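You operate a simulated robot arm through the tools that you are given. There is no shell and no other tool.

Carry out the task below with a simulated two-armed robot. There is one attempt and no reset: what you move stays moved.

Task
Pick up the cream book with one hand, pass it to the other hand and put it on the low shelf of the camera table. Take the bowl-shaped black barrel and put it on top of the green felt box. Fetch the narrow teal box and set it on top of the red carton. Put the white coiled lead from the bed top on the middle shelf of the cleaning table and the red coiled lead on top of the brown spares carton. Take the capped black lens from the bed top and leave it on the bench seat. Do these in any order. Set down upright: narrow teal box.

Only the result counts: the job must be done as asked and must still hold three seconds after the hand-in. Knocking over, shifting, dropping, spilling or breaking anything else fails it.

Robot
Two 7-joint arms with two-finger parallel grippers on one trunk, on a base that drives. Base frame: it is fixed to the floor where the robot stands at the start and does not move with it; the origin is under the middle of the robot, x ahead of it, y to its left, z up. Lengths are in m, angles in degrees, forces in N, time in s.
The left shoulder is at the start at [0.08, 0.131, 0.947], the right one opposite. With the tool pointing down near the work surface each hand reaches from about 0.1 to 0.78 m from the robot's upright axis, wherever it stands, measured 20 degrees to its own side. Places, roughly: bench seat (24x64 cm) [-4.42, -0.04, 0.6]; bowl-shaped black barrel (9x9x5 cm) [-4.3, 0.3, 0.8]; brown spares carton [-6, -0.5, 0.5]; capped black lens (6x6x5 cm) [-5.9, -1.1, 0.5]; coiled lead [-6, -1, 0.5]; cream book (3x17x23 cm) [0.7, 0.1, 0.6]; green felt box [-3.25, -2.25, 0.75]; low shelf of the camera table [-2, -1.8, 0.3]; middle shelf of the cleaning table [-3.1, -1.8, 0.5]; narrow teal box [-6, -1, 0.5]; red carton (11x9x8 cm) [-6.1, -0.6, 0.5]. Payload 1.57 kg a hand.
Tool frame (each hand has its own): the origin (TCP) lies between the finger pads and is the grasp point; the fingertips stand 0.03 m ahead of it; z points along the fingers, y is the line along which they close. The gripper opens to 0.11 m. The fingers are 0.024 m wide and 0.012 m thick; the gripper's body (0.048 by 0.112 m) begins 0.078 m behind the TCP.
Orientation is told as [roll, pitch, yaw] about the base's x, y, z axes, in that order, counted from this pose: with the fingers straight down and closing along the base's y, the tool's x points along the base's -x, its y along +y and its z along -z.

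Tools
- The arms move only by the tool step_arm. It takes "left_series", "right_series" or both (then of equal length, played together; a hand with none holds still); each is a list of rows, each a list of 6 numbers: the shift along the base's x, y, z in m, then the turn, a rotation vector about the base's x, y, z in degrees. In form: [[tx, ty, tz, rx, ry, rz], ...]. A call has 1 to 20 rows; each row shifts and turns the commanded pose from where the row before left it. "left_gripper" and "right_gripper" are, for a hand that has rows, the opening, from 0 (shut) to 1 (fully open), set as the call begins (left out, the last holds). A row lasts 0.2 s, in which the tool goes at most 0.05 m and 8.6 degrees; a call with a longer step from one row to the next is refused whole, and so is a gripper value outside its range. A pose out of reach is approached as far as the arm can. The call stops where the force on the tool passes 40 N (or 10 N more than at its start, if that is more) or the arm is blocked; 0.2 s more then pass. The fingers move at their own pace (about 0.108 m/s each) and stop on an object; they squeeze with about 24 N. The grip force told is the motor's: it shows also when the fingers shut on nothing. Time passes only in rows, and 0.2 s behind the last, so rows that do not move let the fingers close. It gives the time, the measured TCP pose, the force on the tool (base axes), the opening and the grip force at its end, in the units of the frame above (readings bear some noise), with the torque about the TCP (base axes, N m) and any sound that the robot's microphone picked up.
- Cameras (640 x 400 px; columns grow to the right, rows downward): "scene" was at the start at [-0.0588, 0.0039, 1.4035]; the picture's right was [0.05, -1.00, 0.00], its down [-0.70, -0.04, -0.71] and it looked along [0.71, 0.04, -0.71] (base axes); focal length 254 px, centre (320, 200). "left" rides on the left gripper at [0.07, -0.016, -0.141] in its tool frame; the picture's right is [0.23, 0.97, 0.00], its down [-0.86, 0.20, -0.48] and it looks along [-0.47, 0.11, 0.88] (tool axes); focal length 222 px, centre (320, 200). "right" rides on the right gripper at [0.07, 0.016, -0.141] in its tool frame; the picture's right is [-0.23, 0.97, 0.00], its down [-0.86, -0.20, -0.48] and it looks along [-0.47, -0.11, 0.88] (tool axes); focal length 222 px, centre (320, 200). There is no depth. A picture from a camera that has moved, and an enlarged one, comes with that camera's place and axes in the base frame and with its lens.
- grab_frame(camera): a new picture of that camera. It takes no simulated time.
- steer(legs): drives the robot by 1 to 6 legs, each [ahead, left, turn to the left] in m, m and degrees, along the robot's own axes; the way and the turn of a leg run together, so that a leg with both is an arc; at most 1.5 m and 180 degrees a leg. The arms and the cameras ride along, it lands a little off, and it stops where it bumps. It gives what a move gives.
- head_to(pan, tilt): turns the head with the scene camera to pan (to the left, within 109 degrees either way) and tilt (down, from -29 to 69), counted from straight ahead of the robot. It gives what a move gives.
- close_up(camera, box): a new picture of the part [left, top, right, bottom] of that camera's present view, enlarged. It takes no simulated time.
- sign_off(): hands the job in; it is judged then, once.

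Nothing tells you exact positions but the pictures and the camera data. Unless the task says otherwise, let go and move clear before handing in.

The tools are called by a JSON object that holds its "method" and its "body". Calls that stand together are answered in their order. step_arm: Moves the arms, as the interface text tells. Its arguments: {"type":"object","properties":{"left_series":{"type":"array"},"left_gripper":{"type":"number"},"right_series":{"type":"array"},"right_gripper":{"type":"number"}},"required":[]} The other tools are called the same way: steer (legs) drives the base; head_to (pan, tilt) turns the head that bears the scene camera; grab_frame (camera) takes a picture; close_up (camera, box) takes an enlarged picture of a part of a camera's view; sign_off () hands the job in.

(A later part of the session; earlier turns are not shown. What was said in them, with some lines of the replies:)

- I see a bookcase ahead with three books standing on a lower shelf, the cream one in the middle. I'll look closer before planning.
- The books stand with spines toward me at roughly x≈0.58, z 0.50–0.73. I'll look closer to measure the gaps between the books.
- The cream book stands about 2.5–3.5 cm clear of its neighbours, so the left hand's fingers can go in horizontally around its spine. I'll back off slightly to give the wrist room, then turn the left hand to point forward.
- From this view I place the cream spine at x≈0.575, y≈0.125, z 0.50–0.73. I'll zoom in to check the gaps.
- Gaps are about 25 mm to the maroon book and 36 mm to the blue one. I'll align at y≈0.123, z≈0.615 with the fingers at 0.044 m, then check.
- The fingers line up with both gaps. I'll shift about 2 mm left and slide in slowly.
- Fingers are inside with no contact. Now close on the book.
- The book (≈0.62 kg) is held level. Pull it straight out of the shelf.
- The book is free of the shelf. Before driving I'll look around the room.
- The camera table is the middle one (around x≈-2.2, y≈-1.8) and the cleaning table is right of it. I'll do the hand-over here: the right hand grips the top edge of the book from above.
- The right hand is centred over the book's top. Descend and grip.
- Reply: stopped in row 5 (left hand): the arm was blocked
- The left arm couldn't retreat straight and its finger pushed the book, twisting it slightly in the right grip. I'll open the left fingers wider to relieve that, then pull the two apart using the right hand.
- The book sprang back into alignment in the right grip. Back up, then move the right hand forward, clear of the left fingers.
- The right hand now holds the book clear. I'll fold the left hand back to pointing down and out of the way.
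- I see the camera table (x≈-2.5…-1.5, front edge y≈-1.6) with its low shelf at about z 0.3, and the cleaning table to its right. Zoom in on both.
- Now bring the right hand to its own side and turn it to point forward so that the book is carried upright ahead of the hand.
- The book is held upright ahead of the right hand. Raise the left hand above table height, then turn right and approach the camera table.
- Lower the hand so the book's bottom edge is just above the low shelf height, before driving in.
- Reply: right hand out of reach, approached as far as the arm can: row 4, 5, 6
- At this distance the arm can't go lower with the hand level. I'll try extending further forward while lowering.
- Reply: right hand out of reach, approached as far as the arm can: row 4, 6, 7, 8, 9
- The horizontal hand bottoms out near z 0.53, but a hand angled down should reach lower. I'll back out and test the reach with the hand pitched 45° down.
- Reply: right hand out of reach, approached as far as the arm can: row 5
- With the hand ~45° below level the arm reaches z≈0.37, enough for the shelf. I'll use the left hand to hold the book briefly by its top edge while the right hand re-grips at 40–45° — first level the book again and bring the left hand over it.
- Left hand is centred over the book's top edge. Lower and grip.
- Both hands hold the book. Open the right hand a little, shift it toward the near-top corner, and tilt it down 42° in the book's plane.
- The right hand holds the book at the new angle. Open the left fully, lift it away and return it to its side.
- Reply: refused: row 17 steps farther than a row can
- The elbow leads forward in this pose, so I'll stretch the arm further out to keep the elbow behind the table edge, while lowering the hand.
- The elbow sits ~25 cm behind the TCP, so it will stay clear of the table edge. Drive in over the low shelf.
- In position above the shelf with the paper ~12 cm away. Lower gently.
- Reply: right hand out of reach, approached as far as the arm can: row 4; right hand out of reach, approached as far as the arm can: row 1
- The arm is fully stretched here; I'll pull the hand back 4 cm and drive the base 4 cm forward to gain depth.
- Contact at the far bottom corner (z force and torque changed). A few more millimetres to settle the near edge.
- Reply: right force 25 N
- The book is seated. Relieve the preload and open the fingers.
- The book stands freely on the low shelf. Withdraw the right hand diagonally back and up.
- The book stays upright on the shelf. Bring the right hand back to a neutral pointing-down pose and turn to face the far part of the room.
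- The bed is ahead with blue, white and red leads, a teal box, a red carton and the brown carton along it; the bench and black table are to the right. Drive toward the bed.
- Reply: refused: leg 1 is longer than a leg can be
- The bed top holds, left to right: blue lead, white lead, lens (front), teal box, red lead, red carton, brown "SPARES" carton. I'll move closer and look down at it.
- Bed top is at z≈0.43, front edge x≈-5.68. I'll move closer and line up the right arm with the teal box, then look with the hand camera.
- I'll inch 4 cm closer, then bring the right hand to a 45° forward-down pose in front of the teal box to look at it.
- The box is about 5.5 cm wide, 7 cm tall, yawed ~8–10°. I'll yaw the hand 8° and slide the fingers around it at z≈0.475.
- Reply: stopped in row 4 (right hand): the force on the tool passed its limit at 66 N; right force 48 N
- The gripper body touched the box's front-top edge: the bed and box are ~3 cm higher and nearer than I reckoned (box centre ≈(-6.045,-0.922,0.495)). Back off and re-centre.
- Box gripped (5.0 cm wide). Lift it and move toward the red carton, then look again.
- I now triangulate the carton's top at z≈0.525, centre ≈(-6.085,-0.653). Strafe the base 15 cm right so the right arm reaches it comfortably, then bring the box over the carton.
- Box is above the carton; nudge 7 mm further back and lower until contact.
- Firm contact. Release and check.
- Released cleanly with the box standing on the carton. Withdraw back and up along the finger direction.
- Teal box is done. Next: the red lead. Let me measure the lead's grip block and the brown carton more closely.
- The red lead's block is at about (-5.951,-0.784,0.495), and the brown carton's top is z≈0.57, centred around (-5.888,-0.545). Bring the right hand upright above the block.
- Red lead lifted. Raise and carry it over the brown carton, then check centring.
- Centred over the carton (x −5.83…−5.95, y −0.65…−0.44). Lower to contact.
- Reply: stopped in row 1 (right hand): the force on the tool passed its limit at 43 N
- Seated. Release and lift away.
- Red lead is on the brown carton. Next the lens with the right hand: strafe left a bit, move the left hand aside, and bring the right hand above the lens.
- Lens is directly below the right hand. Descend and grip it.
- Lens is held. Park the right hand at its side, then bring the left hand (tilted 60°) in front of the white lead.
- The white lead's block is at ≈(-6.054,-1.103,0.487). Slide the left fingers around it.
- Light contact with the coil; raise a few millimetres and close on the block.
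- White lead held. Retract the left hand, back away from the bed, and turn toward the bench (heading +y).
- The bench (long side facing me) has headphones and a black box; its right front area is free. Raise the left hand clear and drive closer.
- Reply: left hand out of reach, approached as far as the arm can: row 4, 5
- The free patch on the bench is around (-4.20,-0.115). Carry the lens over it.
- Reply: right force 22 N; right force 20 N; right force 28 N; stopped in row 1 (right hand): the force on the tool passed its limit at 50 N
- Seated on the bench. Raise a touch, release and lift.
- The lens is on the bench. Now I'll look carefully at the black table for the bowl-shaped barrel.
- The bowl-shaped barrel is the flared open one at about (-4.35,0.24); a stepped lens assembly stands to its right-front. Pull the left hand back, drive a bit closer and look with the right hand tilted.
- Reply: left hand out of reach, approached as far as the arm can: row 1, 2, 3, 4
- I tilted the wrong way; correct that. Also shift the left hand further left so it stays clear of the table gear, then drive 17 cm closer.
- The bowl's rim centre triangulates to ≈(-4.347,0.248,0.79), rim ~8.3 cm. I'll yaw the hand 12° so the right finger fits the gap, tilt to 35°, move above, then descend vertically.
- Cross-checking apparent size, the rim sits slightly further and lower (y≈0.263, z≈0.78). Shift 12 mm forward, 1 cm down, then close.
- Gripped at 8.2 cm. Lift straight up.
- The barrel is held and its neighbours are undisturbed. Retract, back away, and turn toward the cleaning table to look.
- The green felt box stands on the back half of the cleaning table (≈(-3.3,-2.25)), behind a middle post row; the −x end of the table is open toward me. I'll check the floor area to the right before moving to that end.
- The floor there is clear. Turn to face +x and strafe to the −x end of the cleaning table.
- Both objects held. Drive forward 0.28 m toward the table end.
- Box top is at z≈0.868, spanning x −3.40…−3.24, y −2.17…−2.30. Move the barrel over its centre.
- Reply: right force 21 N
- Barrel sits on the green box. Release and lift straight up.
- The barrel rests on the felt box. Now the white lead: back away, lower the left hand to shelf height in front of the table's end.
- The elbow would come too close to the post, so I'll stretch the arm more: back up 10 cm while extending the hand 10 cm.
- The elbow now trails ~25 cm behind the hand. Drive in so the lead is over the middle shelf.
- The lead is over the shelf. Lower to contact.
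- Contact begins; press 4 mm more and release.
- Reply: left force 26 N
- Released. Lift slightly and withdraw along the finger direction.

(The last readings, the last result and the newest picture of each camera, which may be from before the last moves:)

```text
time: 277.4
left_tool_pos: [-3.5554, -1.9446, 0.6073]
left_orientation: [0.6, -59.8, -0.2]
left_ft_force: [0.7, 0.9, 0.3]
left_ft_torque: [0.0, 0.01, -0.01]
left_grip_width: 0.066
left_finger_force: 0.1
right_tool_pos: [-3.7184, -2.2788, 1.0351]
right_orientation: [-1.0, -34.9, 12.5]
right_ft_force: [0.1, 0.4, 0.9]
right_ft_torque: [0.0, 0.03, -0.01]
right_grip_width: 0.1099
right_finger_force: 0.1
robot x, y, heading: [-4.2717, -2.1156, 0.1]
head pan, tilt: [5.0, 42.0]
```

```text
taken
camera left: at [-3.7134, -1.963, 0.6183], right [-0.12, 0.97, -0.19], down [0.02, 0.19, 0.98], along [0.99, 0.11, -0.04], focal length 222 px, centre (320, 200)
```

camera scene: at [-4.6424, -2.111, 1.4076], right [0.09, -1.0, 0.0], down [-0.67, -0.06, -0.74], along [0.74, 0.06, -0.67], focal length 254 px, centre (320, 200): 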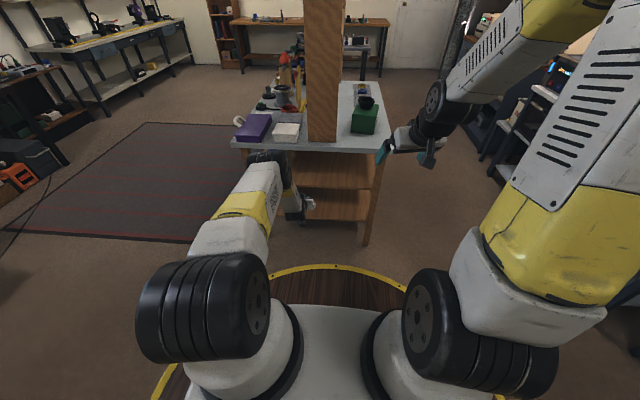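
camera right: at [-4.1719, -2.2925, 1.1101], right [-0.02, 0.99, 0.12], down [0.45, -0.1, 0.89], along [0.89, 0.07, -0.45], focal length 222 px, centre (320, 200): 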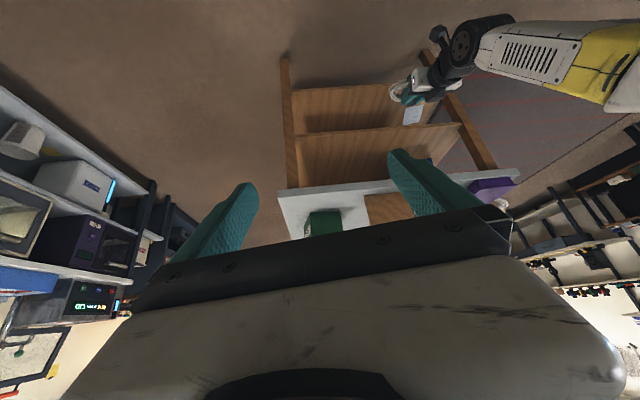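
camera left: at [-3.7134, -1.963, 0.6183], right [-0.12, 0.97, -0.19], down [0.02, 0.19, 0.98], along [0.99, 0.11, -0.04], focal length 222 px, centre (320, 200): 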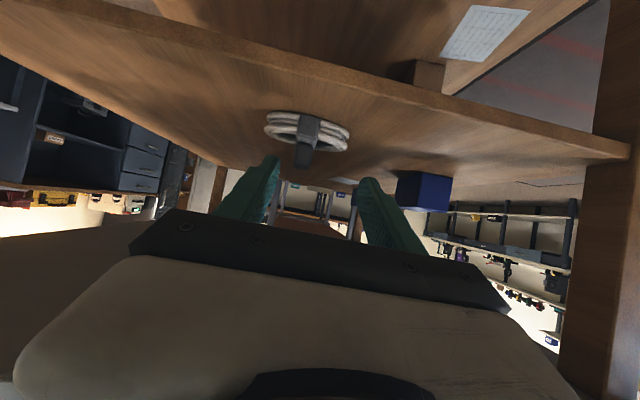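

The white lead lies on the middle shelf. Back away and verify things from a distance.

{"method": "steer", "body": {"legs": [[-0.45, 0, 0]]}}

{"method": "head_to", "body": {"pan": 0, "tilt": 30}}

{"method": "close_up", "body": {"camera": "scene", "box": [220, 100, 420, 260]}}

{"method": "grab_frame", "body": {"camera": "scene"}}

```text
time: 280.1
left_tool_pos: [-4.0079, -1.9447, 0.607]
left_orientation: [0.5, -59.9, -0.1]
left_ft_force: [-0.9, -0.9, -0.4]
left_ft_torque: [-0.01, -0.02, 0.01]
left_grip_width: 0.0658
left_finger_force: 0.1
right_tool_pos: [-4.1712, -2.2792, 1.035]
right_orientation: [-0.9, -35.0, 12.6]
right_ft_force: [-0.3, -0.6, -1.1]
right_ft_torque: [0.0, -0.02, -0.01]
right_grip_width: 0.1097
right_finger_force: 0.1
robot x, y, heading: [-4.7257, -2.1215, 0.2]
head pan, tilt: [5.0, 42.0]
```

```text
time: 280.9
left_tool_pos: [-4.0086, -1.9449, 0.607]
left_orientation: [0.5, -59.8, -0.1]
left_ft_force: [-0.1, -0.4, 0.1]
left_ft_torque: [-0.01, 0.01, -0.01]
left_grip_width: 0.0659
left_finger_force: 0.1
right_tool_pos: [-4.1723, -2.2787, 1.0359]
right_orientation: [-1.1, -35.0, 12.6]
right_ft_force: [0.1, -0.4, 0.5]
right_ft_torque: [0.03, 0.01, 0.02]
right_grip_width: 0.1101
right_finger_force: 0.1
robot x, y, heading: [-4.7292, -2.1208, 0.4]
head pan, tilt: [0.0, 30.0]
```

```text
2.50 times, centred on (320, 180) of scene
camera zoom: at [-4.7743, -2.1203, 1.4259], right [0.01, -1.0, 0.0], down [-0.5, 0.0, -0.87], along [0.87, 0.0, -0.5], focal length 634 px, centre (320, 250)
```

zoom: 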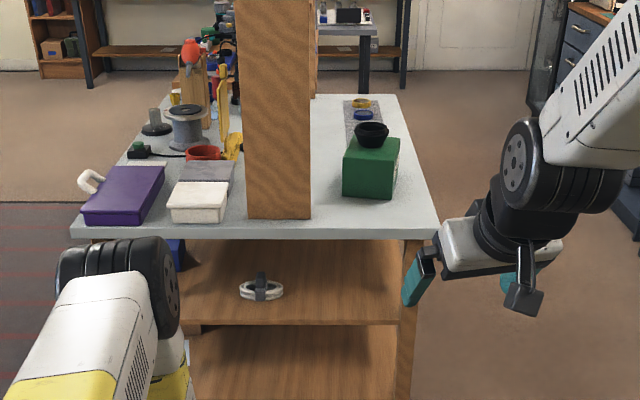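

```text
taken
camera scene: at [-4.7743, -2.1203, 1.4259], right [0.01, -1.0, 0.0], down [-0.5, 0.0, -0.87], along [0.87, 0.0, -0.5], focal length 254 px, centre (320, 200)
```

scene: 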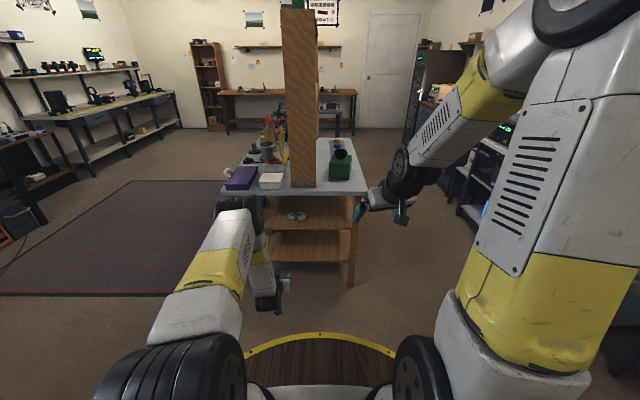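

{"method": "head_to", "body": {"pan": 82, "tilt": 20}}

{"method": "close_up", "body": {"camera": "scene", "box": [220, 120, 420, 280]}}

{"method": "head_to", "body": {"pan": 109, "tilt": 25}}

{"method": "grab_frame", "body": {"camera": "scene"}}

```text
time: 282.4
left_tool_pos: [-4.0086, -1.9476, 0.6076]
left_orientation: [0.5, -59.9, -0.1]
left_ft_force: [0.2, 0.3, -0.6]
left_ft_torque: [0.01, 0.0, 0.0]
left_grip_width: 0.0661
left_finger_force: 0.0
right_tool_pos: [-4.172, -2.2799, 1.0349]
right_orientation: [-0.9, -35.0, 12.6]
right_ft_force: [0.5, -0.5, 0.3]
right_ft_torque: [-0.01, 0.02, -0.04]
right_grip_width: 0.1102
right_finger_force: 0.0
robot x, y, heading: [-4.7261, -2.1196, 0.4]
head pan, tilt: [82.0, 20.0]
```

```text
2.50 times, centred on (320, 200) of scene
camera zoom: at [-4.8522, -2.0285, 1.442], right [0.99, -0.13, 0.0], down [-0.05, -0.34, -0.94], along [0.13, 0.93, -0.34], focal length 634 px, centre (320, 200)
```

zoom: 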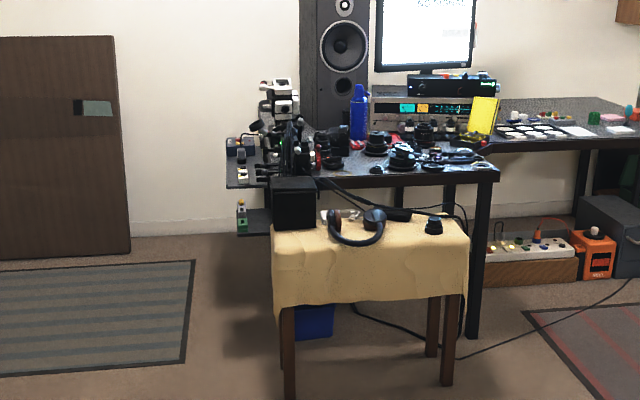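

```text
time: 283.3
left_tool_pos: [-4.0092, -1.9459, 0.6084]
left_orientation: [0.4, -59.8, -0.1]
left_ft_force: [0.8, 0.2, -0.3]
left_ft_torque: [0.0, 0.01, 0.0]
left_grip_width: 0.0661
left_finger_force: 0.1
right_tool_pos: [-4.1711, -2.2793, 1.0355]
right_orientation: [-1.0, -35.0, 12.6]
right_ft_force: [0.4, -0.7, -0.2]
right_ft_torque: [0.02, 0.01, -0.01]
right_grip_width: 0.1099
right_finger_force: 0.1
robot x, y, heading: [-4.7238, -2.118, 0.7]
head pan, tilt: [108.9, 25.0]
```

```text
taken
camera scene: at [-4.8949, -2.0337, 1.4339], right [0.94, 0.33, 0.0], down [0.14, -0.4, -0.91], along [-0.3, 0.86, -0.42], focal length 254 px, centre (320, 200)
```

scene: 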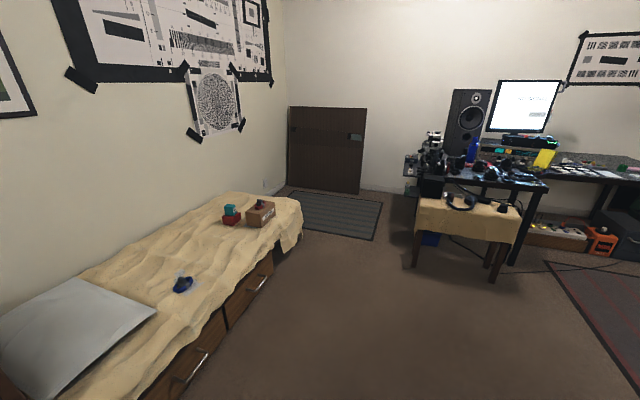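

The lens is on the bench and the teal box is on the red carton. The red lead is on the brown carton, the barrel is on the felt box and the white lead is on the middle shelf. The book was standing on the low shelf when last seen. Both hands are empty and clear, so I'm handing in.

{"method": "sign_off", "body": {}}

```text
The job is handed in.
```

I've handed the job in with all six placements made. Nothing visible was knocked over or moved out of place. The judging result hasn't come back to me.

| Item | Where it is now | Last seen |
|---|---|---|
| Cream book | Upright, spine down, on the low shelf of the camera table | Standing, but not rechecked since early in the run |
| Bowl-shaped black barrel | On top of the green felt box | Still there on a final look |
| Narrow teal box | Upright on top of the red carton | Still there on a final look |
| White coiled lead | Middle shelf of the cleaning table | Still there on a final look |
| Red coiled lead | On top of the brown spares carton | Still there on a final look |
| Capped black lens | Upright on the bench seat | Still there on a final look |

- **Book:** I picked it up with the left hand and passed it to the right, but the level right hand could not get low enough for the shelf. The left hand held it briefly while the right re-gripped at an angle. The right hand then placed it.
- **Contacts:** My fingers touched the bed and bench a few times, and the left hand pushed the book during the hand-over. The book sprang straight, and no other objects appeared to move.
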